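You operate a simulated robot arm through the tools that you are given. There is no shell and no other tool. Be economical: measure what you need, move in short steps, check, and stop when the job is done.

You run a simulated robot arm. Do the job below in one go: nothing can be reset, and whatever is moved stays where it is left.

## Task
Trap 4 bar in the black gauge, bleed the rig, then let the gauge down.
Fine: wind up, selector to SHUT, bleed open; last the selector back to the gauge's port.

Only the result counts: the job must be done as asked and must still hold three seconds after the hand-in. Knocking over, shifting, dropping, spilling or breaking anything else fails it.

## Robot
A 5-joint arm with a two-finger parallel gripper, fixed in place. Base frame: the origin is at the foot of the arm, x ahead of it, y to its left, z up; the work surface is at about z = 0. Units: cm, rad, N and s.
With the tool pointing down near the work surface it reaches from about 26 to 60 cm from the base axis. Its first joint turns from -1.152 to 1.152 rad. The tool tilts only in the upright plane through the base axis and itself; it spins freely about its own axis. Payload 1.57 kg.
The TCP is the grasp point between the finger pads, 3 cm short of the fingertips. In the tool frame z runs along the fingers and y along their closing line. Largest opening 8 cm; finger width 1.7, thickness 1.2; the body of the gripper, 4 by 8.2 cm, starts 8 cm behind the TCP.
Orientation is told as [roll, pitch, yaw] about the base's x, y, z axes, in that order, counted from this pose: with the fingers straight down and closing along the base's y, the tool's x points along the base's -x, its y along +y and its z along -z.

## Interface
- The arm moves only by the tool arm_command. Its argument "moves" is a list of rows, each an object (a shift or turn left out is 0, a gripper value left out holds the last) with "grip": the finger opening in cm, from 0 to 8; "travel": the shift along the tool's x, y, z in cm, a list of three; "turn": the turn, a rotation vector about the tool's x, y, z in rad, a list of three. In form: [{"grip": grip, "travel": [dx, dy, dz], "turn": [wx, wy, wz]}, ...]. A call has 1 to 12 rows; each row is the pose to reach, as a shift and turn from the pose commanded when the call began, along the tool's axes at that moment. Rows are played at 5 a second. More than 5 cm and 0.15 rad between two rows, or a gripper value outside its range, and nothing of the call is played. Where a pose cannot be reached the arm comes as near as it can. A force on the tool above 40 N (or 10 N above the force at the start of the call, whichever is more), or a blocked arm, ends the call early, and 0.2 s more pass. Each finger travels about 15.3 cm/s and halts on what it meets, pressing with about 22 N; the grip force reading is that of the motor and also rises with nothing between the fingers. The clock runs only during rows and for 0.2 s after the last one: add rows that repeat a pose to give the fingers time. The reply holds the time, the measured pose of the TCP, the force on the tool along the base axes, the opening and the grip force, in the units named above and with some noise.
- Cameras (640 x 400 px; columns grow to the right, rows downward): "scene" is fixed at [4.27, 39.3, 53.16]; the picture's right is [-0.73, -0.68, 0.00], its down [-0.35, 0.38, -0.86] and it looks along [0.58, -0.63, -0.51] (base axes); focal length 327 px, centre (320, 200). "wrist" rides on the gripper at [7.2, -0.7, -12.2] in the tool frame; the picture's right is [0.09, 1.00, 0.00], its down [-0.84, 0.08, -0.54] and it looks along [-0.54, 0.05, 0.84] (tool axes); focal length 238 px, centre (320, 200).
- snapshot(camera): a new picture of that camera. The clock stands still meanwhile.
- pixel_to_xyz(camera, pixels): for up to 12 pixels [column, row] of the newest picture of that camera ("zoom" is the newest enlarged one), the place [x, y, z] in the base frame of the surface seen there, good to about 0.3 cm. The clock stands still meanwhile.
- zoom(camera, box): a new picture of the part [left, top, right, bottom] of that camera's present view, enlarged. The clock stands still meanwhile.
- finish_job(): hands the job in; it is judged then, once.

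Go step by step. Measure first, check grasps and placings, and put right what went wrong. The budget is 80 turns and 46 pictures, counting those below and the enlarged ones. Unless the task says otherwise, let go and move clear before handing in, and close with one line.

The tools are called as a command line: name --argument value ..., lists and objects as JSON in quotes. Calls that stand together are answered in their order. arm_command: Moves the arm, as the interface text tells. Its arguments: {"type":"object","properties":{"moves":{"type":"array","items":{"type":"object","properties":{"grip":{"type":"number"},"travel":{"type":"array","items":{"type":"number"}},"turn":{"type":"array","items":{"type":"number"}}}}}},"required":["moves"]} The other tools are called the same way: snapshot (camera) takes a picture; pixel_to_xyz (camera, pixels) gives the place of the surface under pixels of a picture; zoom (camera, box) takes an enlarged picture of a part of a camera's view; finish_job () hands the job in.

At the start:

```text
t: 0.0
position: [37.96, 20.86, 34.27]
tool_rot: [0.001, 0.001, -0.001]
wrist_force: [0.6, -0.5, 0.3]
finger_gap: 7.99
grip_force: 0.1
```

scene: 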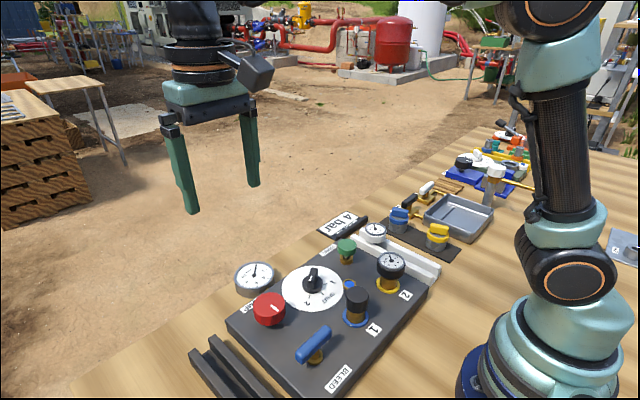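
wrist: 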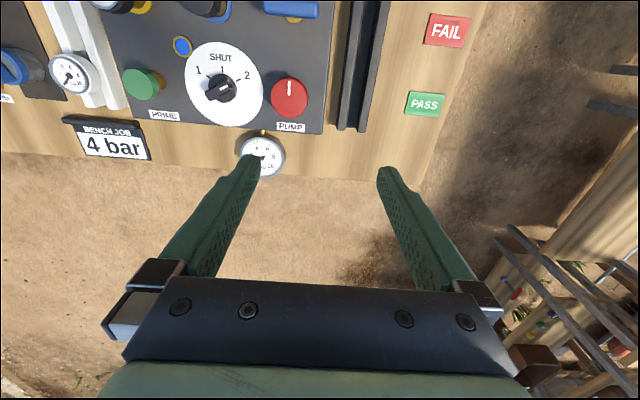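

The panel is at about (330,310) in the scene, with the selector, the red pump knob, the green prime knob, the blue bleed lever and ports 1 and 2. I'll zoom in for detail.

zoom --camera "scene" --box '[220, 200, 460, 400]'

zoom --camera "wrist" --box '[0, 0, 400, 190]'

```text
2.00 times, centred on (340, 300) of scene
```

zoom: 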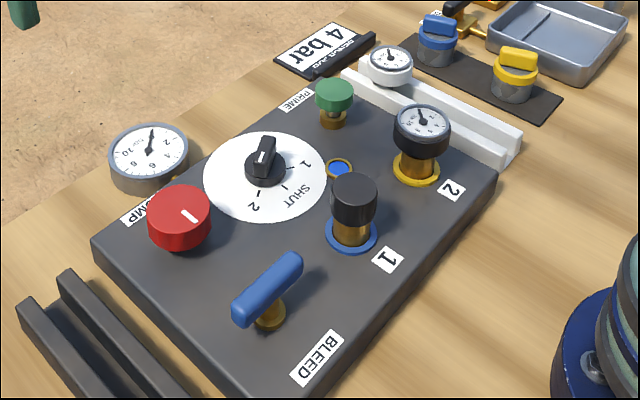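

```text
1.60 times, centred on (200, 95) of wrist
```

zoom: 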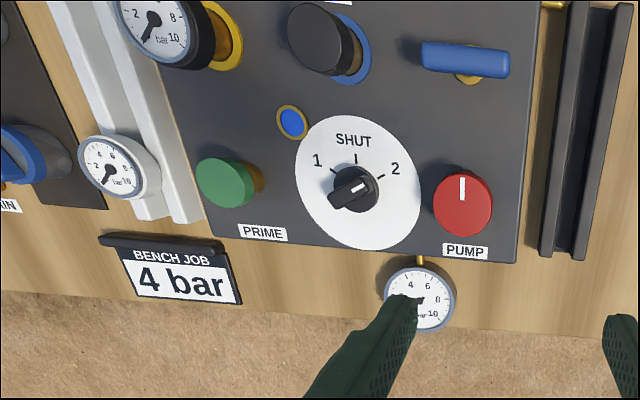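

The black gauge seems to sit on port 2 (yellow ring), with a black cap on port 1. I need close-ups of the selector and of the area to the left.

zoom --camera "scene" --box '[280, 225, 420, 325]'

zoom --camera "scene" --box '[360, 110, 560, 270]'

pixel_to_xyz --camera "scene" --pixels '[[312, 278], [268, 305], [347, 245], [325, 338], [357, 296], [391, 262], [316, 270], [308, 288], [300, 350], [410, 300], [255, 275], [350, 285]]'

```text
4.00 times, centred on (350, 275) of scene
```

zoom: 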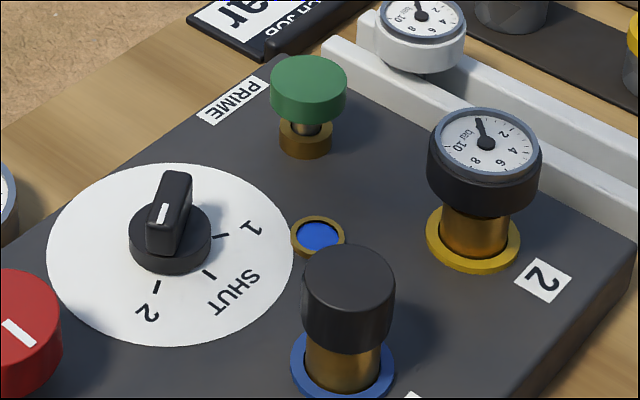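

```text
2.50 times, centred on (460, 190) of scene
```

zoom: 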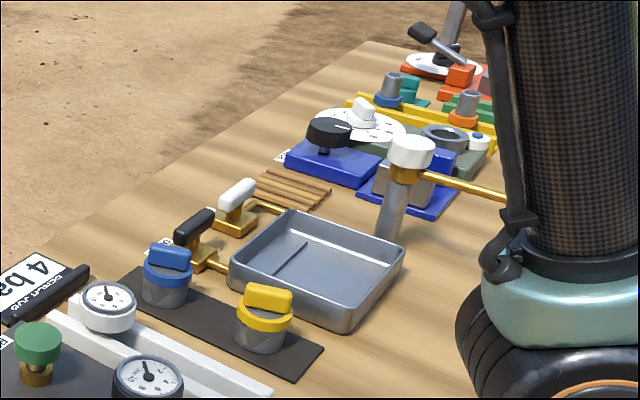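

```text
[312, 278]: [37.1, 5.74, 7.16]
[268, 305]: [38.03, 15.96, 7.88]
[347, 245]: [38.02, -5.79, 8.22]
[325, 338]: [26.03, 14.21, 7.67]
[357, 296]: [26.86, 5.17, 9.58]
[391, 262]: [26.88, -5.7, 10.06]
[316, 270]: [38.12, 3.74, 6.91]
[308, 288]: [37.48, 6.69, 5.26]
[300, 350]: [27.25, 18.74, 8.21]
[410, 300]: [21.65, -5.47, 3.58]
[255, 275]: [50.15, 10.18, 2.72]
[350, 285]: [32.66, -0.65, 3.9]
```

The selector bar lies along the 2 direction, but I can't tell which end is the pointer. I'll bring the wrist camera over the panel to read it.

arm_command --moves '[{"travel": [1, -4, 2]}, {"travel": [2, -8, 4]}, {"travel": [4, -11, 7]}, {"travel": [4, -13, 9]}, {"travel": [4, -13, 9]}]'

snapshot --camera "wrist"

```text
t: 1.2
position: [34.08, 7.78, 25.2]
tool_rot: [-0.001, 0.0, -0.001]
wrist_force: [-0.3, 0.2, -0.6]
finger_gap: 7.98
grip_force: 0.1
```

```text
39 pictures are left
```

wrist: 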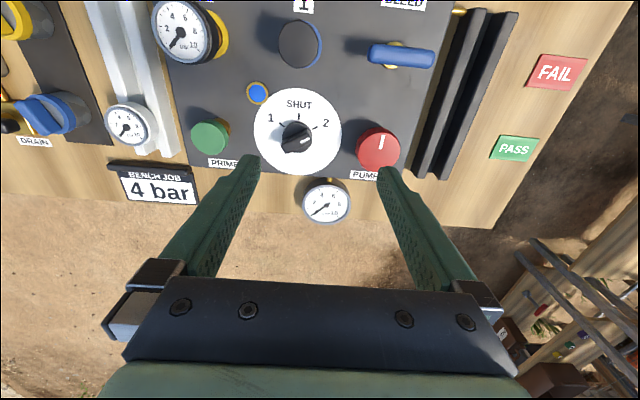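

zoom --camera "wrist" --box '[240, 80, 420, 230]'

pixel_to_xyz --camera "wrist" --pixels '[[296, 137], [379, 147], [380, 138], [358, 147], [400, 147], [300, 43], [373, 54], [430, 60], [265, 135], [340, 110], [286, 147], [309, 128]]'

```text
2.67 times, centred on (330, 155) of wrist
```

zoom: 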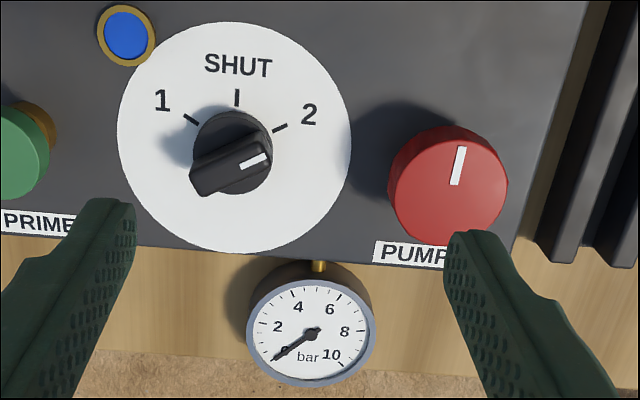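

```text
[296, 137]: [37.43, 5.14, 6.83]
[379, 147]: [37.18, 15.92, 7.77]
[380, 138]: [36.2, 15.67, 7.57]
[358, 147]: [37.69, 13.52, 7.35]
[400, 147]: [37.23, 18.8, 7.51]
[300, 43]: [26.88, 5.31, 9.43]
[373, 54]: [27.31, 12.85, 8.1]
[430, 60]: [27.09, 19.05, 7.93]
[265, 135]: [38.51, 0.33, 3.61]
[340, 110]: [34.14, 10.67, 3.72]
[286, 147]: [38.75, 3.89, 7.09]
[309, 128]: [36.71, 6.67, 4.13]
```

The white mark points at 2, so the selector is already on the black gauge's port, and all gauges read 0. Next I go above the pump knob, centre about (37.3, 16.0) with its top at z≈7.7.

arm_command --moves '[{"grip": 8, "travel": [-2, 4, 0]}, {"travel": [-3.2, 8.2, 2]}, {"travel": [-3.2, 8.2, 6]}, {"travel": [-3.2, 8.2, 10]}, {"travel": [-3.2, 8.2, 12]}, {"travel": [-3.2, 8.2, 12]}]'

snapshot --camera "wrist"

snapshot --camera "scene"

```text
t: 2.6
position: [37.24, 15.95, 13.3]
tool_rot: [-0.002, 0.001, -0.001]
wrist_force: [0.6, -0.3, 0.0]
finger_gap: 8.01
grip_force: 0.1
```

```text
37 pictures are left
```

wrist: 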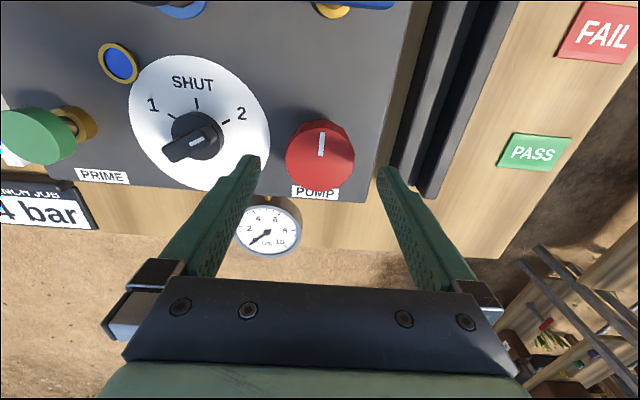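

```text
36 pictures are left
```

scene: 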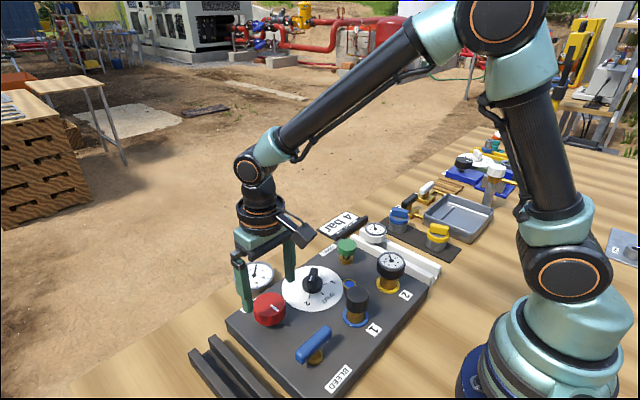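

The knob at (320,155) lies midway between the fingers. I'll measure it more precisely before lowering.

pixel_to_xyz --camera "wrist" --pixels '[[320, 148], [290, 150], [352, 150], [320, 124], [320, 172], [320, 186], [375, 150], [395, 155], [440, 190]]'

```text
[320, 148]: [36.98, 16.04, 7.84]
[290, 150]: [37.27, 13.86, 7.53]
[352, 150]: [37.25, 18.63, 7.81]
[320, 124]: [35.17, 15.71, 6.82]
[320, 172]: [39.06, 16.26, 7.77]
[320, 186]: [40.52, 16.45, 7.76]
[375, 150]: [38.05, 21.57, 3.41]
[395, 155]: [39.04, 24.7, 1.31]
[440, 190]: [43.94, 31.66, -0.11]
```

Centre is about (37.3, 16.1). I'll lower to z≈7.4 and close.

arm_command --moves '[{"travel": [0, 0.1, 3]}, {"travel": [0, 0.1, 5]}, {"travel": [0, 0.1, 5.9]}, {"travel": [0, 0.1, 5.9]}, {"grip": 4, "travel": [0, 0.1, 5.9]}, {"travel": [0, 0.1, 5.9]}, {"travel": [0, 0.1, 5.9]}]'

```text
t: 4.2
position: [37.32, 16.0, 7.37]
tool_rot: [0.0, 0.001, -0.002]
wrist_force: [4.4, -21.0, 0.0]
finger_gap: 5.56
grip_force: 45.1
```

Gripped at 5.56 cm with a 21 N side load along -y. I'll shift slightly to -y and turn clockwise about 0.6 rad as a test.

arm_command --moves '[{"travel": [0, -0.15, 0]}, {"travel": [0, -0.15, 0], "turn": [0, 0, 0.15]}, {"travel": [0, -0.15, 0], "turn": [0, 0, 0.3]}, {"travel": [0, -0.15, 0], "turn": [0, 0, 0.45]}, {"travel": [0, -0.15, 0], "turn": [0, 0, 0.6]}, {"travel": [0, -0.15, 0], "turn": [0, 0, 0.6]}]'

snapshot --camera "wrist"

```text
t: 5.2
position: [37.33, 16.22, 7.43]
tool_rot: [0.006, -0.007, -0.376]
wrist_force: [2.3, 3.9, -2.3]
finger_gap: 5.59
grip_force: 45.1
stopped in row 4: the force on the tool passed its limit (the readings are from after the stop); the commanded pose is now the measured one
```

```text
35 pictures are left
```

wrist: 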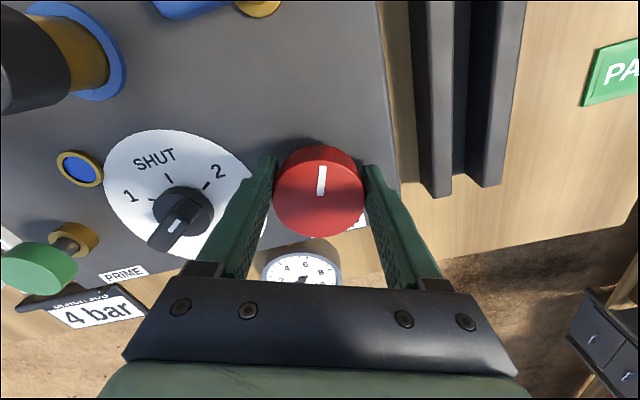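

The knob turned with the tool (the mark stays in line with it), and the unloaded centre is y≈16.22, so my shift was in the wrong direction. I'll keep turning from here and then read the gauge.

arm_command --moves '[{"turn": [0, 0, 0.12]}, {"turn": [0, 0, 0.24]}, {"turn": [0, 0, 0.36]}, {"turn": [0, 0, 0.48]}, {"turn": [0, 0, 0.6]}, {"turn": [0, 0, 0.6]}]'

zoom --camera "scene" --box '[220, 230, 420, 355]'

```text
t: 5.9
position: [37.41, 16.37, 7.37]
tool_rot: [0.011, -0.007, -0.68]
wrist_force: [3.9, 2.1, -1.8]
finger_gap: 5.57
grip_force: 44.7
stopped in row 3: the force on the tool passed its limit (the readings are from after the stop); the commanded pose is now the measured one
```

```text
3.20 times, centred on (320, 292) of scene
```

zoom: 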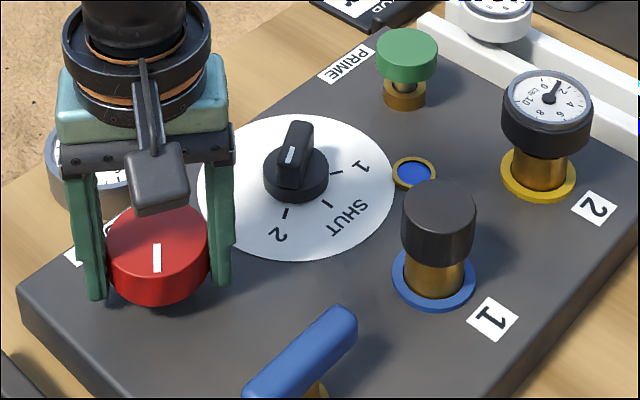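

The black gauge needle has moved to roughly 1.3 bar, so clockwise builds pressure. I'll continue with smaller steps.

arm_command --moves '[{"turn": [0, 0, 0.06]}, {"turn": [0, 0, 0.12]}, {"turn": [0, 0, 0.18]}, {"turn": [0, 0, 0.24]}, {"turn": [0, 0, 0.3]}, {"turn": [0, 0, 0.36]}, {"turn": [0, 0, 0.42]}, {"turn": [0, 0, 0.48]}, {"turn": [0, 0, 0.54]}, {"turn": [0, 0, 0.6]}]'

zoom --camera "scene" --box '[350, 230, 430, 280]'

```text
t: 7.0
position: [37.54, 16.57, 7.41]
tool_rot: [0.018, -0.006, -0.913]
wrist_force: [5.4, 1.8, -1.7]
finger_gap: 5.57
grip_force: 44.8
stopped in row 5: the force on the tool passed its limit (the readings are from after the stop); the commanded pose is now the measured one
```

```text
8.00 times, centred on (390, 255) of scene
```

zoom: 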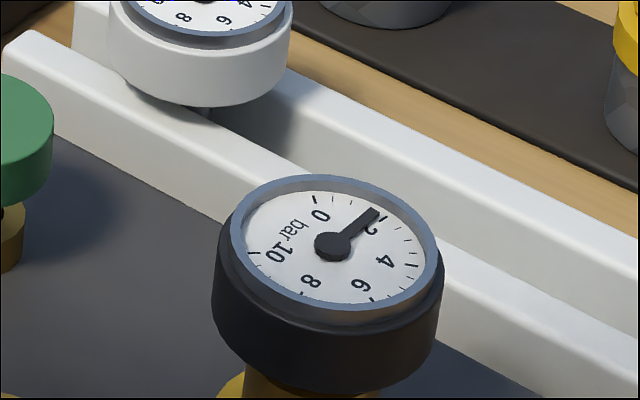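

The gauge reads about 1.9 bar. The drift shows my grasp is off-centre along the pads: the true knob centre is about (38.0, 16.05). I'll release, recentre and regrip.

arm_command --moves '[{"grip": 8}, {"grip": 8}, {"grip": 8, "travel": [-0.35, 0.05, 0]}, {"travel": [-0.69, 0.05, 0]}, {"travel": [-0.69, 0.05, 0]}, {"grip": 4, "travel": [-0.69, 0.05, 0]}, {"travel": [-0.69, 0.05, 0]}, {"travel": [-0.69, 0.05, 0]}]'

zoom --camera "scene" --box '[360, 240, 424, 280]'

```text
t: 8.8
position: [38.01, 16.02, 7.31]
tool_rot: [0.019, -0.006, -0.914]
wrist_force: [2.1, -1.5, 2.4]
finger_gap: 5.6
grip_force: 44.7
```

```text
10.00 times, centred on (392, 260) of scene
```

zoom: 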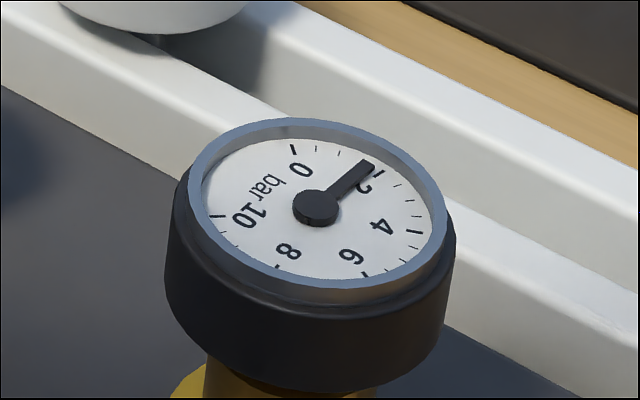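

The grip is now well centred with low forces, and the gauge is holding about 1.8 bar. I'll turn 0.85 rad more.

arm_command --moves '[{"turn": [0, 0, 0.1]}, {"turn": [0, 0, 0.2]}, {"turn": [0, 0, 0.3]}, {"turn": [0, 0, 0.4]}, {"turn": [0, 0, 0.5]}, {"turn": [0, 0, 0.6]}, {"turn": [0, 0, 0.7]}, {"turn": [0, 0, 0.8]}, {"turn": [0, 0, 0.85]}, {"turn": [0, 0, 0.85]}]'

zoom --camera "scene" --box '[360, 240, 424, 280]'

```text
t: 10.9
position: [37.98, 15.99, 7.44]
tool_rot: [0.017, 0.01, -1.764]
wrist_force: [-1.3, -16.0, 11.4]
finger_gap: 5.58
grip_force: 44.8
```

```text
10.00 times, centred on (392, 260) of scene
```

zoom: 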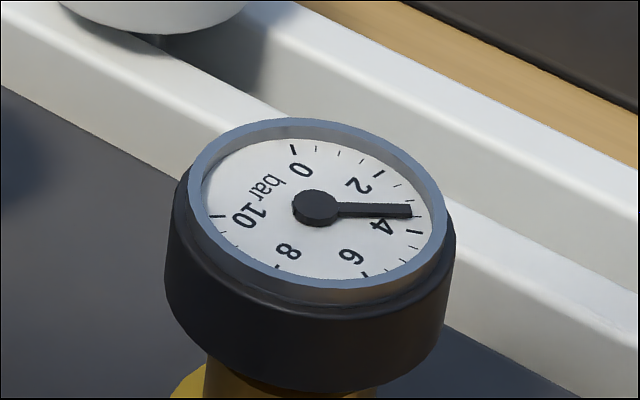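

The needle reads about 3.5 to 3.6 bar at a rate of roughly 2.05 bar/rad. I'll add 0.2 rad and read it again.

arm_command --moves '[{"turn": [0, 0, 0.07]}, {"turn": [0, 0, 0.14]}, {"turn": [0, 0, 0.2]}, {"turn": [0, 0, 0.2]}]'

zoom --camera "scene" --box '[372, 246, 412, 271]'

snapshot --camera "wrist"

```text
t: 11.9
position: [38.0, 15.9, 7.51]
tool_rot: [0.016, 0.014, -1.962]
wrist_force: [-2.5, -10.7, 3.7]
finger_gap: 5.56
grip_force: 44.7
```

```text
16.00 times, centred on (392, 258) of scene
```

zoom: 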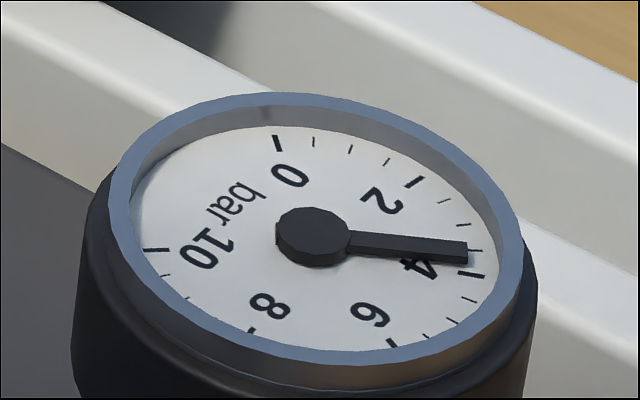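

```text
29 pictures are left
```

wrist: 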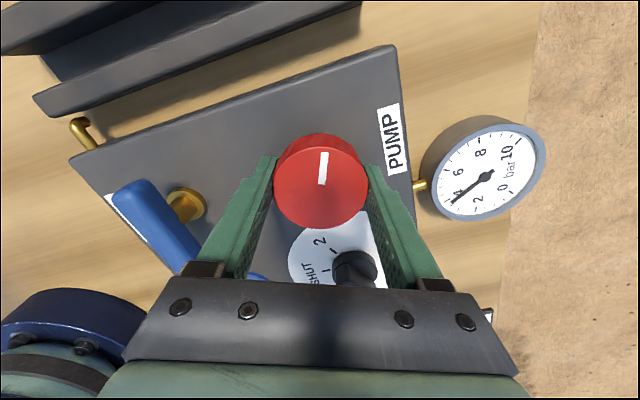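

The scene view suggests about 3.7 bar. I'll check against the rig gauge at (485,175) in the wrist view.

zoom --camera "wrist" --box '[420, 110, 560, 230]'

```text
3.33 times, centred on (490, 170) of wrist
```

zoom: 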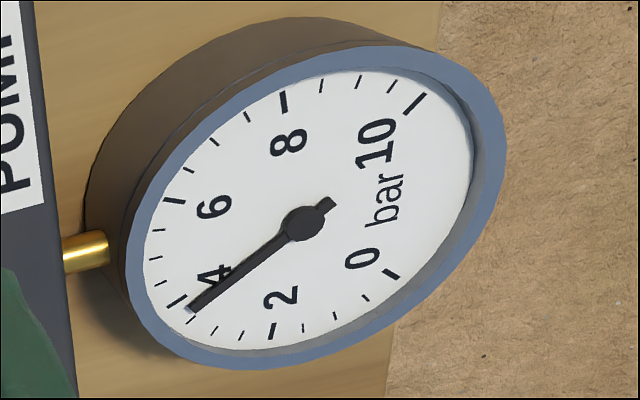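

Both gauges give about 3.7 bar. I'll turn 0.15 rad more.

arm_command --moves '[{"turn": [0, 0, 0.05]}, {"turn": [0, 0, 0.1]}, {"turn": [0, 0, 0.15]}, {"turn": [0, 0, 0.15]}]'

zoom --camera "wrist" --box '[420, 110, 580, 230]'

```text
t: 12.9
position: [38.07, 16.01, 7.47]
tool_rot: [0.011, 0.013, -2.113]
wrist_force: [-4.5, -15.5, -5.6]
finger_gap: 5.56
grip_force: 44.4
```

```text
3.33 times, centred on (500, 170) of wrist
```

zoom: 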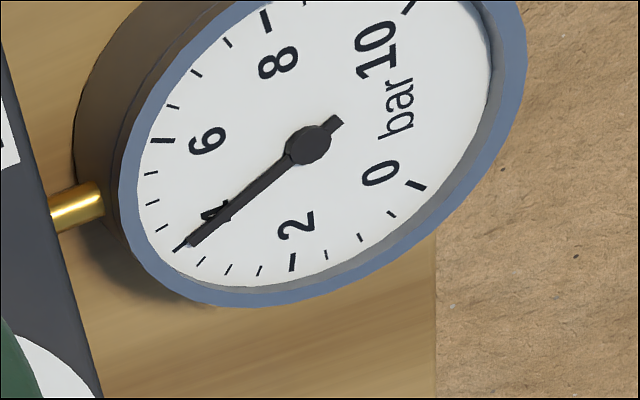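

The needle is on the 4 tick. I'll release, rise straight up and check the reading again.

arm_command --moves '[{"grip": 8}, {"grip": 8}, {"grip": 8}, {"grip": 8, "travel": [0, 0, -3]}, {"travel": [0, 0, -7]}, {"travel": [0, 0, -10]}, {"travel": [0, 0, -10]}]'

zoom --camera "scene" --box '[372, 246, 412, 271]'

```text
t: 14.6
position: [37.84, 15.9, 17.38]
tool_rot: [0.012, 0.014, -2.113]
wrist_force: [-0.1, -0.5, -0.6]
finger_gap: 8.01
grip_force: 0.1
```

```text
16.00 times, centred on (392, 258) of scene
```

zoom: 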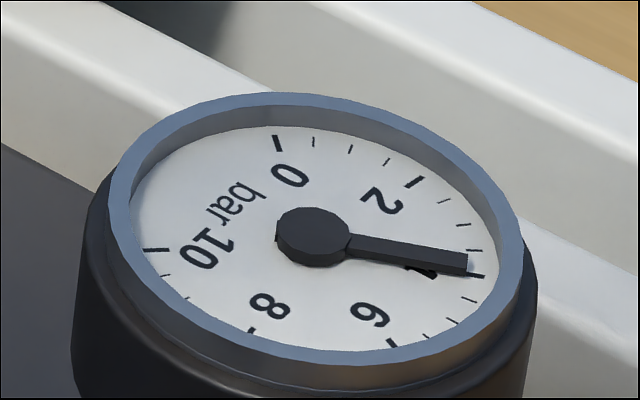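

The black gauge reads about 3.95 to 4.0 bar and is holding. I'll move above the selector and turn the jaws across its bar.

arm_command --moves '[{"turn": [0, 0, -0.13]}, {"travel": [-1.5, 0.85, 0], "turn": [0, 0, -0.26]}, {"travel": [-3, 1.7, 0], "turn": [0, 0, -0.4]}, {"travel": [-4.5, 2.5, 0], "turn": [0, 0, -0.53]}, {"travel": [-6, 3.3, 0], "turn": [0, 0, -0.66]}, {"travel": [-7.5, 4.1, 0], "turn": [0, 0, -0.8]}, {"travel": [-9.28, 5.13, 0], "turn": [0, 0, -0.93]}, {"grip": 5, "travel": [-9.28, 5.13, 1], "turn": [0, 0, -1.066]}, {"travel": [-9.28, 5.13, 2], "turn": [0, 0, -1.066]}, {"travel": [-9.28, 5.13, 2], "turn": [0, 0, -1.066]}]'

snapshot --camera "wrist"

```text
t: 16.8
position: [37.55, 5.46, 15.38]
tool_rot: [0.017, -0.007, -1.045]
wrist_force: [0.3, 0.0, -0.8]
finger_gap: 5.0
grip_force: 0.1
```

```text
25 pictures are left
```

wrist: 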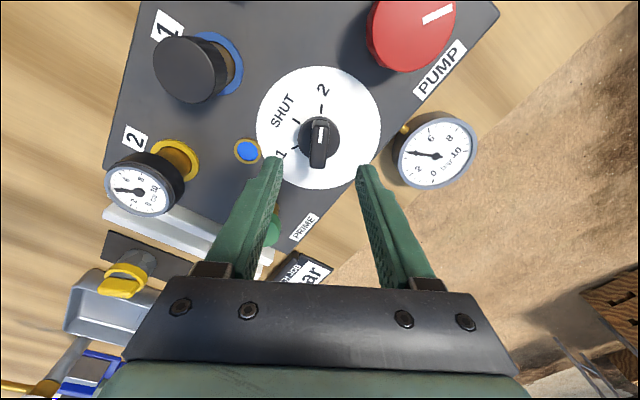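

zoom --camera "wrist" --box '[250, 60, 390, 195]'

pixel_to_xyz --camera "wrist" --pixels '[[319, 128], [319, 142], [318, 158], [312, 140], [334, 133], [304, 133], [321, 70], [317, 186], [258, 127], [379, 127]]'

```text
2.96 times, centred on (320, 128) of wrist
```

zoom: 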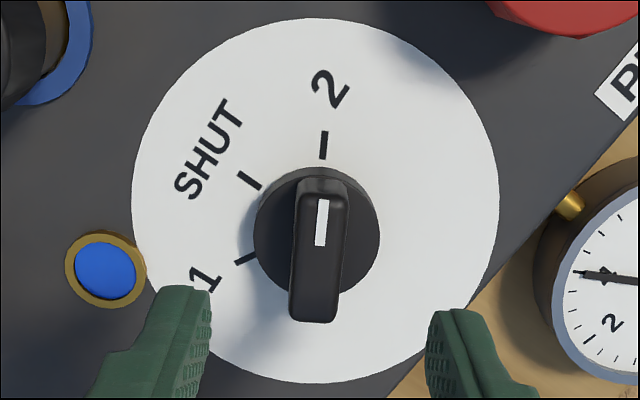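

```text
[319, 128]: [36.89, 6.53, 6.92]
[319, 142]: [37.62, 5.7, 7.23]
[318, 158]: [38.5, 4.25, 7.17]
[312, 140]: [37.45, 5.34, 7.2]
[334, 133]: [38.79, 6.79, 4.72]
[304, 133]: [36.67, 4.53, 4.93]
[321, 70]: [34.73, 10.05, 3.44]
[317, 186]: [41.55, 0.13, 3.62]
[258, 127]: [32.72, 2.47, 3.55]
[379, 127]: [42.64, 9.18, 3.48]
```

The mark points at 2, and the jaws line up with the bar. The selector centre is about (37.9, 5.5) with the bar top at z≈7.2, so I'll lower to z≈8.7 and grip.

arm_command --moves '[{"grip": 4, "travel": [-0.14, 0.32, 3]}, {"travel": [-0.14, 0.32, 5.5]}, {"travel": [-0.14, 0.32, 6.7]}, {"travel": [-0.14, 0.32, 6.7]}, {"grip": 0.6, "travel": [-0.14, 0.32, 6.7]}, {"travel": [-0.14, 0.32, 6.7]}, {"travel": [-0.14, 0.32, 6.7]}]'

```text
t: 18.4
position: [37.66, 5.5, 8.61]
tool_rot: [0.012, -0.005, -1.048]
wrist_force: [-10.3, -13.4, 2.1]
finger_gap: 1.61
grip_force: 31.1
```

Gripped at 1.61 cm, with a side load of about 17 N along -tool y. I'll relax that a little and start turning toward SHUT (counterclockwise).

arm_command --moves '[{"travel": [0, -0.2, 0]}, {"travel": [0, -0.2, 0], "turn": [0, 0, -0.12]}, {"travel": [0, -0.2, 0], "turn": [0, 0, -0.24]}, {"travel": [0, -0.2, 0], "turn": [0, 0, -0.36]}, {"travel": [0, -0.2, 0], "turn": [0, 0, -0.48]}, {"travel": [0, -0.2, 0], "turn": [0, 0, -0.6]}, {"travel": [0, -0.2, 0], "turn": [0, 0, -0.72]}, {"travel": [0, -0.2, 0], "turn": [0, 0, -0.84]}, {"travel": [0, -0.2, 0], "turn": [0, 0, -0.95]}, {"travel": [0, -0.2, 0], "turn": [0, 0, -1.047]}, {"travel": [0, -0.2, 0], "turn": [0, 0, -1.047]}]'

snapshot --camera "wrist"

```text
t: 20.1
position: [37.41, 5.13, 8.52]
tool_rot: [0.003, -0.007, -0.281]
wrist_force: [0.7, -2.4, -1.0]
finger_gap: 1.59
grip_force: 31.7
stopped in row 8: the force on the tool passed its limit (the readings are from after the stop); the commanded pose is now the measured one
```

```text
23 pictures are left
```

wrist: 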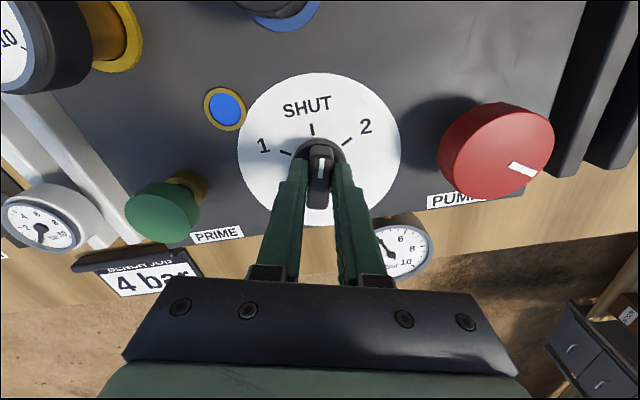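

The knob has followed to about 16° short of SHUT; the pivot is slightly off my TCP. I'll finish the turn with a small following shift.

arm_command --moves '[{"travel": [0, -0.05, 0], "turn": [0, 0, -0.09]}, {"travel": [-0.02, -0.1, 0], "turn": [0, 0, -0.18]}, {"travel": [-0.04, -0.17, 0], "turn": [0, 0, -0.28]}, {"travel": [-0.04, -0.17, 0], "turn": [0, 0, -0.28]}]'

zoom --camera "wrist" --box '[220, 60, 420, 220]'

```text
t: 21.1
position: [37.43, 4.91, 8.59]
tool_rot: [0.002, -0.008, 0.001]
wrist_force: [-0.9, 5.2, 9.1]
finger_gap: 1.59
grip_force: 31.1
```

```text
2.50 times, centred on (320, 140) of wrist
```

zoom: 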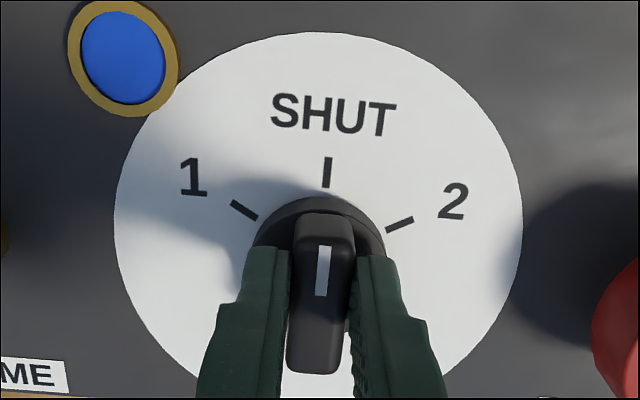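

The mark leans a few degrees toward 2, so I'll turn slightly further.

arm_command --moves '[{"turn": [0, 0, -0.05]}, {"travel": [0, -0.05, 0], "turn": [0, 0, -0.1]}, {"travel": [0, -0.05, 0], "turn": [0, 0, -0.1]}, {"grip": 3, "travel": [0, -0.05, 0], "turn": [0, 0, -0.1]}, {"travel": [0, -0.05, 0], "turn": [0, 0, -0.1]}, {"travel": [0, -0.05, -4], "turn": [0, 0, -0.1]}, {"travel": [0, -0.05, -7], "turn": [0, 0, 0]}, {"travel": [0, -0.05, -7], "turn": [0, 0, 0]}]'

zoom --camera "wrist" --box '[220, 60, 420, 220]'

zoom --camera "scene" --box '[280, 225, 440, 325]'

```text
t: 22.9
position: [37.45, 5.07, 15.56]
tool_rot: [0.001, -0.007, -0.001]
wrist_force: [0.0, 0.8, -0.2]
finger_gap: 3.02
grip_force: 0.0
```

```text
2.50 times, centred on (320, 140) of wrist
```

zoom: 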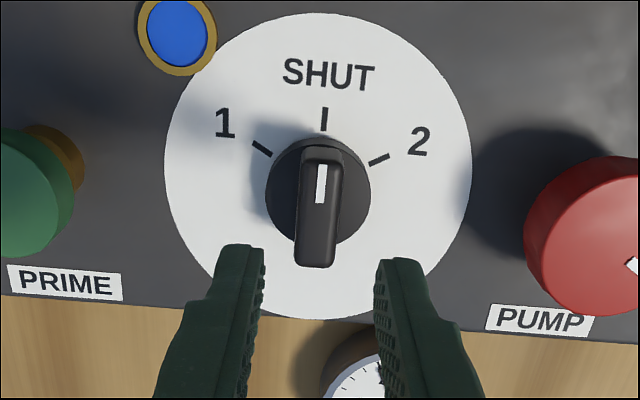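

```text
4.00 times, centred on (360, 275) of scene
```

zoom: 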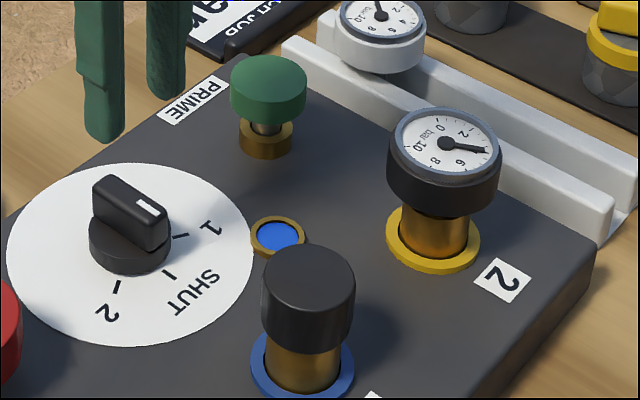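

Selector is on SHUT and the black gauge is holding about 4 bar. Now I look at the bleed lever.

zoom --camera "scene" --box '[260, 300, 400, 400]'

pixel_to_xyz --camera "zoom" --pixels '[[180, 230], [230, 180], [290, 130], [250, 220], [275, 235], [290, 270], [360, 290], [310, 125]]'

```text
4.00 times, centred on (330, 350) of scene
```

zoom: 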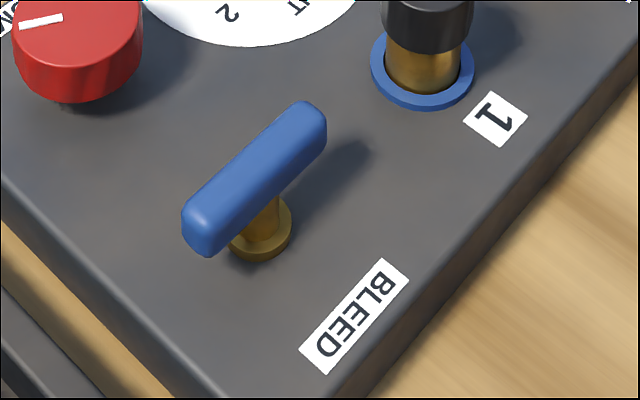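

```text
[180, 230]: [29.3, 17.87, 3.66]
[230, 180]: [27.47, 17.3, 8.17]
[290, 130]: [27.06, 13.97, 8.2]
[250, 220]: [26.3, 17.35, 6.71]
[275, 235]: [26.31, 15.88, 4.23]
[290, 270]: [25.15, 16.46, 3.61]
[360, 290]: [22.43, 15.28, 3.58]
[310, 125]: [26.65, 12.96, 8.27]
```

The lever is a T-handle centred on its post near (26.8, 16), lying along y with its top at z≈8.2. I'll move above it and turn the jaws to close along x.

arm_command --moves '[{"grip": 5, "travel": [1, 1, 0], "turn": [0, 0, 0.143]}, {"travel": [2, 2, 0], "turn": [0, 0, 0.286]}, {"travel": [3, 3, 0], "turn": [0, 0, 0.429]}, {"travel": [4, 4, 0], "turn": [0, 0, 0.571]}, {"travel": [5, 5, 0], "turn": [0, 0, 0.714]}, {"travel": [6, 6, 0], "turn": [0, 0, 0.857]}, {"travel": [7, 7, 0], "turn": [0, 0, 1.0]}, {"travel": [8, 8, 0], "turn": [0, 0, 1.143]}, {"travel": [9, 9, 0], "turn": [0, 0, 1.286]}, {"travel": [10, 10, 0], "turn": [0, 0, 1.429]}, {"travel": [10.6, 11, 0], "turn": [0, 0, 1.571]}, {"travel": [10.6, 11, 0], "turn": [0, 0, 1.571]}]'

snapshot --camera "wrist"

pixel_to_xyz --camera "wrist" --pixels '[[320, 140], [320, 100], [320, 170], [310, 130], [330, 130]]'

```text
t: 25.5
position: [26.82, 15.83, 15.6]
tool_rot: [0.009, 0.005, -1.575]
wrist_force: [-0.6, 0.3, -0.3]
finger_gap: 4.98
grip_force: 0.0
```

```text
18 pictures are left
```

wrist: 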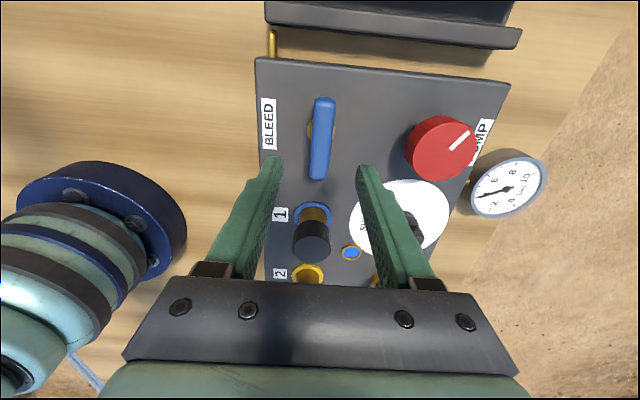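

```text
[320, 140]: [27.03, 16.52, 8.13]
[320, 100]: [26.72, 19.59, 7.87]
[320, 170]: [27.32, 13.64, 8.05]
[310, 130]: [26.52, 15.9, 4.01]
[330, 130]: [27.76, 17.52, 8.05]
```

Lever centre is about (27.1, 16.1). I'll lower to z≈9.5 and grip.

arm_command --moves '[{"travel": [0.25, 0.3, 3]}, {"travel": [0.25, 0.3, 5]}, {"travel": [0.25, 0.3, 6.1]}, {"travel": [0.25, 0.3, 6.1]}, {"grip": 0.8, "travel": [0.25, 0.3, 6.1]}, {"travel": [0.25, 0.3, 6.1]}, {"travel": [0.25, 0.3, 6.1]}]'

```text
t: 27.1
position: [27.07, 16.11, 9.28]
tool_rot: [0.004, 0.003, -1.57]
wrist_force: [-15.7, 8.1, -0.9]
finger_gap: 1.8
grip_force: 32.8
```

Gripped at 1.80 cm. I'll relax slightly along -x and try turning counterclockwise.

arm_command --moves '[{"travel": [0, -0.12, 0]}, {"travel": [0, -0.12, 0], "turn": [0, 0, -0.1]}, {"travel": [0, -0.12, 0], "turn": [0, 0, -0.2]}, {"travel": [0, -0.12, 0], "turn": [0, 0, -0.3]}, {"travel": [0, -0.12, 0], "turn": [0, 0, -0.4]}, {"travel": [0, -0.12, 0], "turn": [0, 0, -0.4]}]'

zoom --camera "scene" --box '[230, 230, 422, 350]'

```text
t: 28.5
position: [26.92, 16.16, 9.33]
tool_rot: [0.005, 0.001, -1.168]
wrist_force: [-16.8, 6.3, -9.3]
finger_gap: 1.79
grip_force: 32.3
```

```text
3.33 times, centred on (326, 290) of scene
```

zoom: 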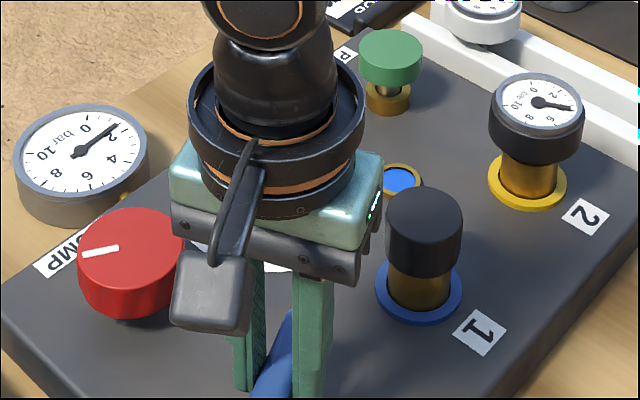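

The lever turns: the rig gauge at (80,150) has dropped to about 2 while the black gauge holds 4. I'll continue to fully open.

arm_command --moves '[{"turn": [0, 0, -0.11]}, {"turn": [0, 0, -0.22]}, {"turn": [0, 0, -0.33]}, {"turn": [0, 0, -0.44]}, {"turn": [0, 0, -0.55]}, {"turn": [0, 0, -0.66]}, {"turn": [0, 0, -0.77]}, {"turn": [0, 0, -0.88]}, {"turn": [0, 0, -1.0]}, {"turn": [0, 0, -1.1]}, {"turn": [0, 0, -1.17]}, {"turn": [0, 0, -1.17]}]'

zoom --camera "scene" --box '[230, 230, 422, 350]'

```text
t: 31.1
position: [26.93, 16.06, 9.32]
tool_rot: [0.0, -0.001, -0.004]
wrist_force: [-0.2, -2.7, 1.7]
finger_gap: 1.81
grip_force: 32.5
stopped in row 12: the force on the tool passed its limit (the readings are from after the stop); the commanded pose is now the measured one
```

```text
3.33 times, centred on (326, 290) of scene
```

zoom: 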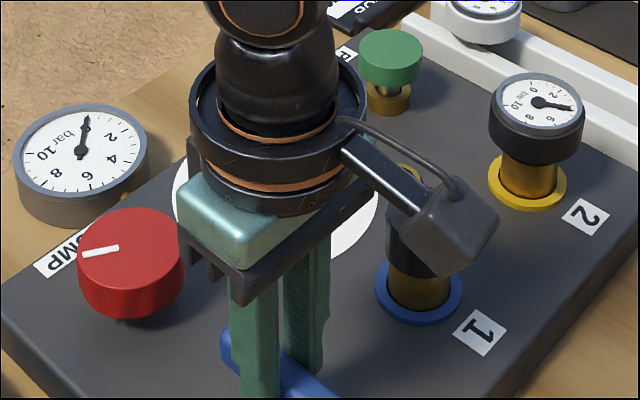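

Rig gauge is at 0 and the black gauge still reads 4 bar. I'll release the lever, rise and go back above the selector.

arm_command --moves '[{"grip": 5}, {"grip": 5}, {"travel": [0, 0, -3]}, {"travel": [0, 0, -6.5]}, {"travel": [-2.5, -2.5, -7]}, {"travel": [-5, -5, -7]}, {"travel": [-8, -8, -7]}, {"travel": [-11, -11, -7]}, {"travel": [-11, -11, -6.3]}, {"travel": [-11, -11, -6.3]}]'

snapshot --camera "wrist"

pixel_to_xyz --camera "wrist" --pixels '[[318, 135], [318, 125], [318, 155], [318, 145]]'

```text
t: 33.3
position: [37.84, 4.71, 15.5]
tool_rot: [0.001, 0.0, -0.004]
wrist_force: [0.7, 0.5, -0.4]
finger_gap: 5.0
grip_force: 0.0
```

```text
15 pictures are left
```

wrist: 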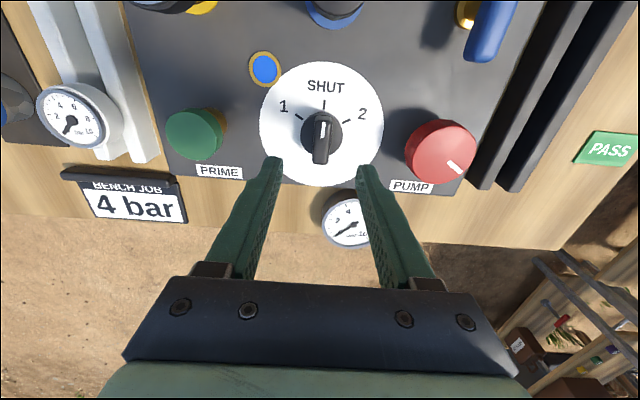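

```text
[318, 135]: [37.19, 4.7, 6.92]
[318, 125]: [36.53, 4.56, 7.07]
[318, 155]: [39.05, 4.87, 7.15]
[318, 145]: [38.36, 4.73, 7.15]
```

The bar is at about (37.85, 5.05) and lies along x. I'll lower and grip.

arm_command --moves '[{"grip": 4, "travel": [-0.06, 0.35, 3]}, {"travel": [-0.06, 0.35, 5.5]}, {"travel": [-0.06, 0.35, 6.9]}, {"travel": [-0.06, 0.35, 6.9]}, {"grip": 0.6, "travel": [-0.06, 0.35, 6.9]}, {"travel": [-0.06, 0.35, 6.9]}, {"travel": [-0.06, 0.35, 6.9]}]'

```text
t: 34.9
position: [37.76, 5.31, 8.68]
tool_rot: [0.0, 0.001, -0.004]
wrist_force: [4.6, -17.8, -7.1]
finger_gap: 2.18
grip_force: 8.3
```

The gap reads 2.18 cm and the fingers are still settling; the bar is pushing the tool to +y. I'll shift +0.2 and let them close fully.

arm_command --moves '[{"travel": [0, 0.1, 0]}, {"travel": [0, 0.2, 0]}, {"travel": [0, 0.2, 0]}, {"travel": [0, 0.2, 0]}]'

```text
t: 35.9
position: [37.72, 5.49, 8.67]
tool_rot: [0.0, 0.004, -0.003]
wrist_force: [-0.9, -23.1, -7.1]
finger_gap: 2.61
grip_force: 11.5
```

The gap has grown to 2.61 cm, which is odd. I'll look before moving further.

zoom --camera "wrist" --box '[220, 60, 420, 220]'

zoom --camera "scene" --box '[240, 210, 432, 330]'

```text
2.50 times, centred on (320, 140) of wrist
```

zoom: 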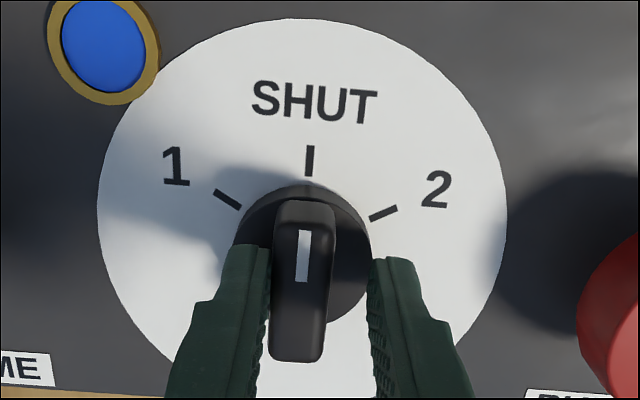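

```text
3.33 times, centred on (336, 270) of scene
```

zoom: 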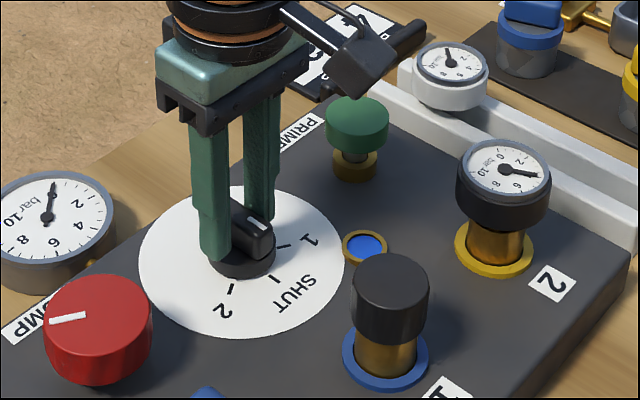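

Only the -y finger touches the bar, so the bar lies toward -y from the TCP. I'll open, shift -0.55 in y and close again.

arm_command --moves '[{"grip": 4}, {"grip": 4, "travel": [0, -0.3, 0]}, {"travel": [0, -0.55, 0]}, {"travel": [0, -0.55, 0]}, {"grip": 0.6, "travel": [0, -0.55, 0]}, {"travel": [0, -0.55, 0]}, {"travel": [0, -0.55, 0]}, {"travel": [0, -0.55, 0]}]'

```text
t: 37.7
position: [37.85, 5.03, 8.85]
tool_rot: [-0.001, 0.002, -0.003]
wrist_force: [0.2, -4.1, 0.6]
finger_gap: 1.57
grip_force: 31.4
```

Properly gripped now (1.57 cm, low force). I'll turn clockwise 60° to port 2.

arm_command --moves '[{"turn": [0, 0, 0.1]}, {"turn": [0, 0, 0.2]}, {"turn": [0, 0, 0.3]}, {"turn": [0, 0, 0.4]}, {"turn": [0, 0, 0.5]}, {"turn": [0, 0, 0.6]}, {"turn": [0, 0, 0.7]}, {"turn": [0, 0, 0.8]}, {"turn": [0, 0, 0.9]}, {"turn": [0, 0, 1.0]}, {"turn": [0, 0, 1.06]}, {"turn": [0, 0, 1.06]}]'

zoom --camera "wrist" --box '[80, 40, 480, 240]'

```text
t: 40.3
position: [38.1, 4.96, 8.63]
tool_rot: [-0.001, 0.0, -1.061]
wrist_force: [3.3, 25.6, -11.6]
finger_gap: 1.58
grip_force: 31.1
```

```text
1.60 times, centred on (280, 140) of wrist
```

zoom: 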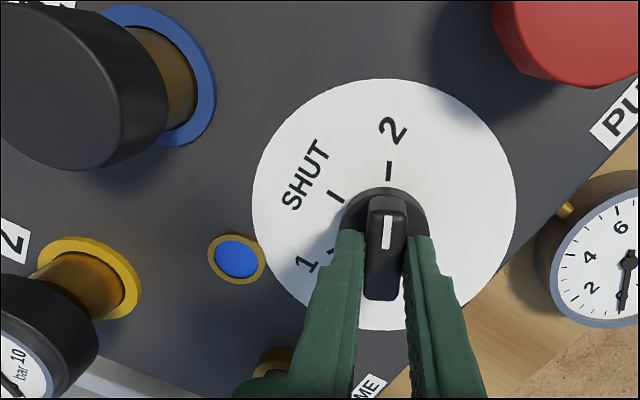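

The mark lines up with 2. I'll release, rise clear and verify the readings.

arm_command --moves '[{"grip": 4}, {"grip": 4}, {"grip": 4}, {"travel": [0, 0, -4]}, {"travel": [0, 0, -8]}, {"travel": [0, 0, -12]}, {"travel": [0, 0, -16]}, {"travel": [0, 0, -16]}]'

snapshot --camera "wrist"

zoom --camera "scene" --box '[220, 220, 440, 380]'

zoom --camera "scene" --box '[372, 246, 412, 271]'

```text
t: 42.1
position: [37.81, 5.27, 24.59]
tool_rot: [-0.001, 0.001, -1.063]
wrist_force: [0.1, -0.5, 0.2]
finger_gap: 4.01
grip_force: 0.1
```

```text
11 pictures are left
```

wrist: 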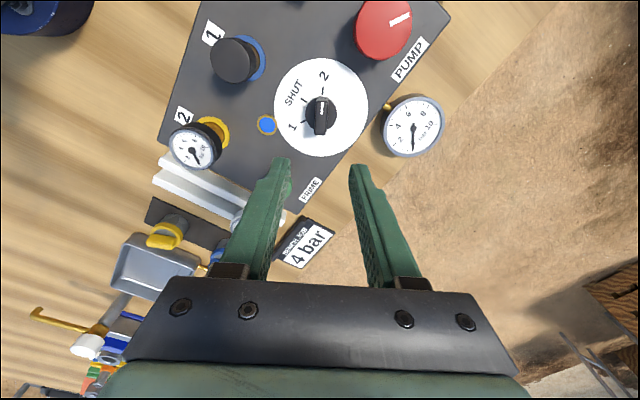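

```text
2.50 times, centred on (330, 300) of scene
```

zoom: 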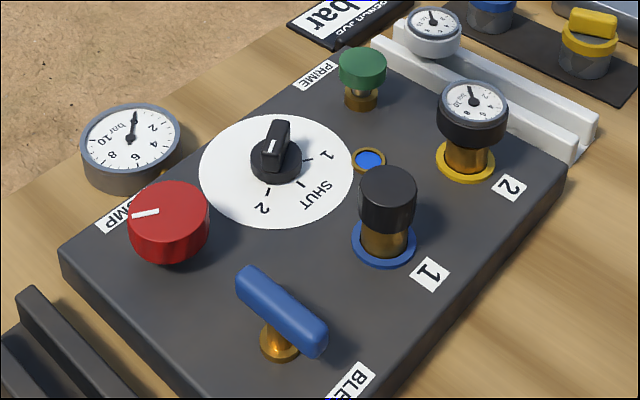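

```text
16.00 times, centred on (392, 258) of scene
```

zoom: 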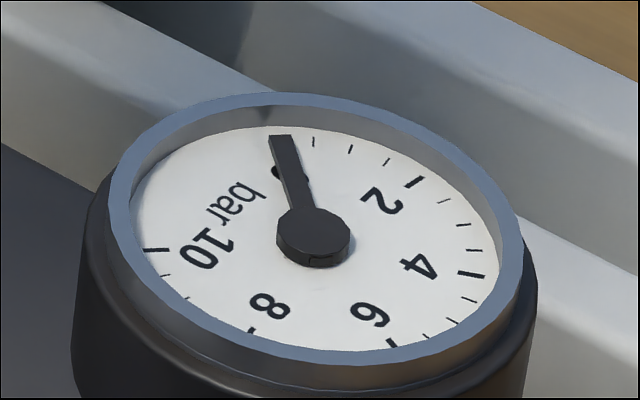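

Both the black gauge and the rig gauge read 0, the bleed is open, the selector mark is on 2, and the arm is clear. Handing in.

finish_job

```text
The job is handed in.
```

I wound the black gauge on port 2 up to about 4 bar (read as 3.95–4.0). I then set the selector to SHUT and opened the bleed: the rig gauge fell to 0 while the black gauge held about 4 bar. Finally I turned the selector back to 2, and both gauges now read 0 with the bleed open and the arm clear.
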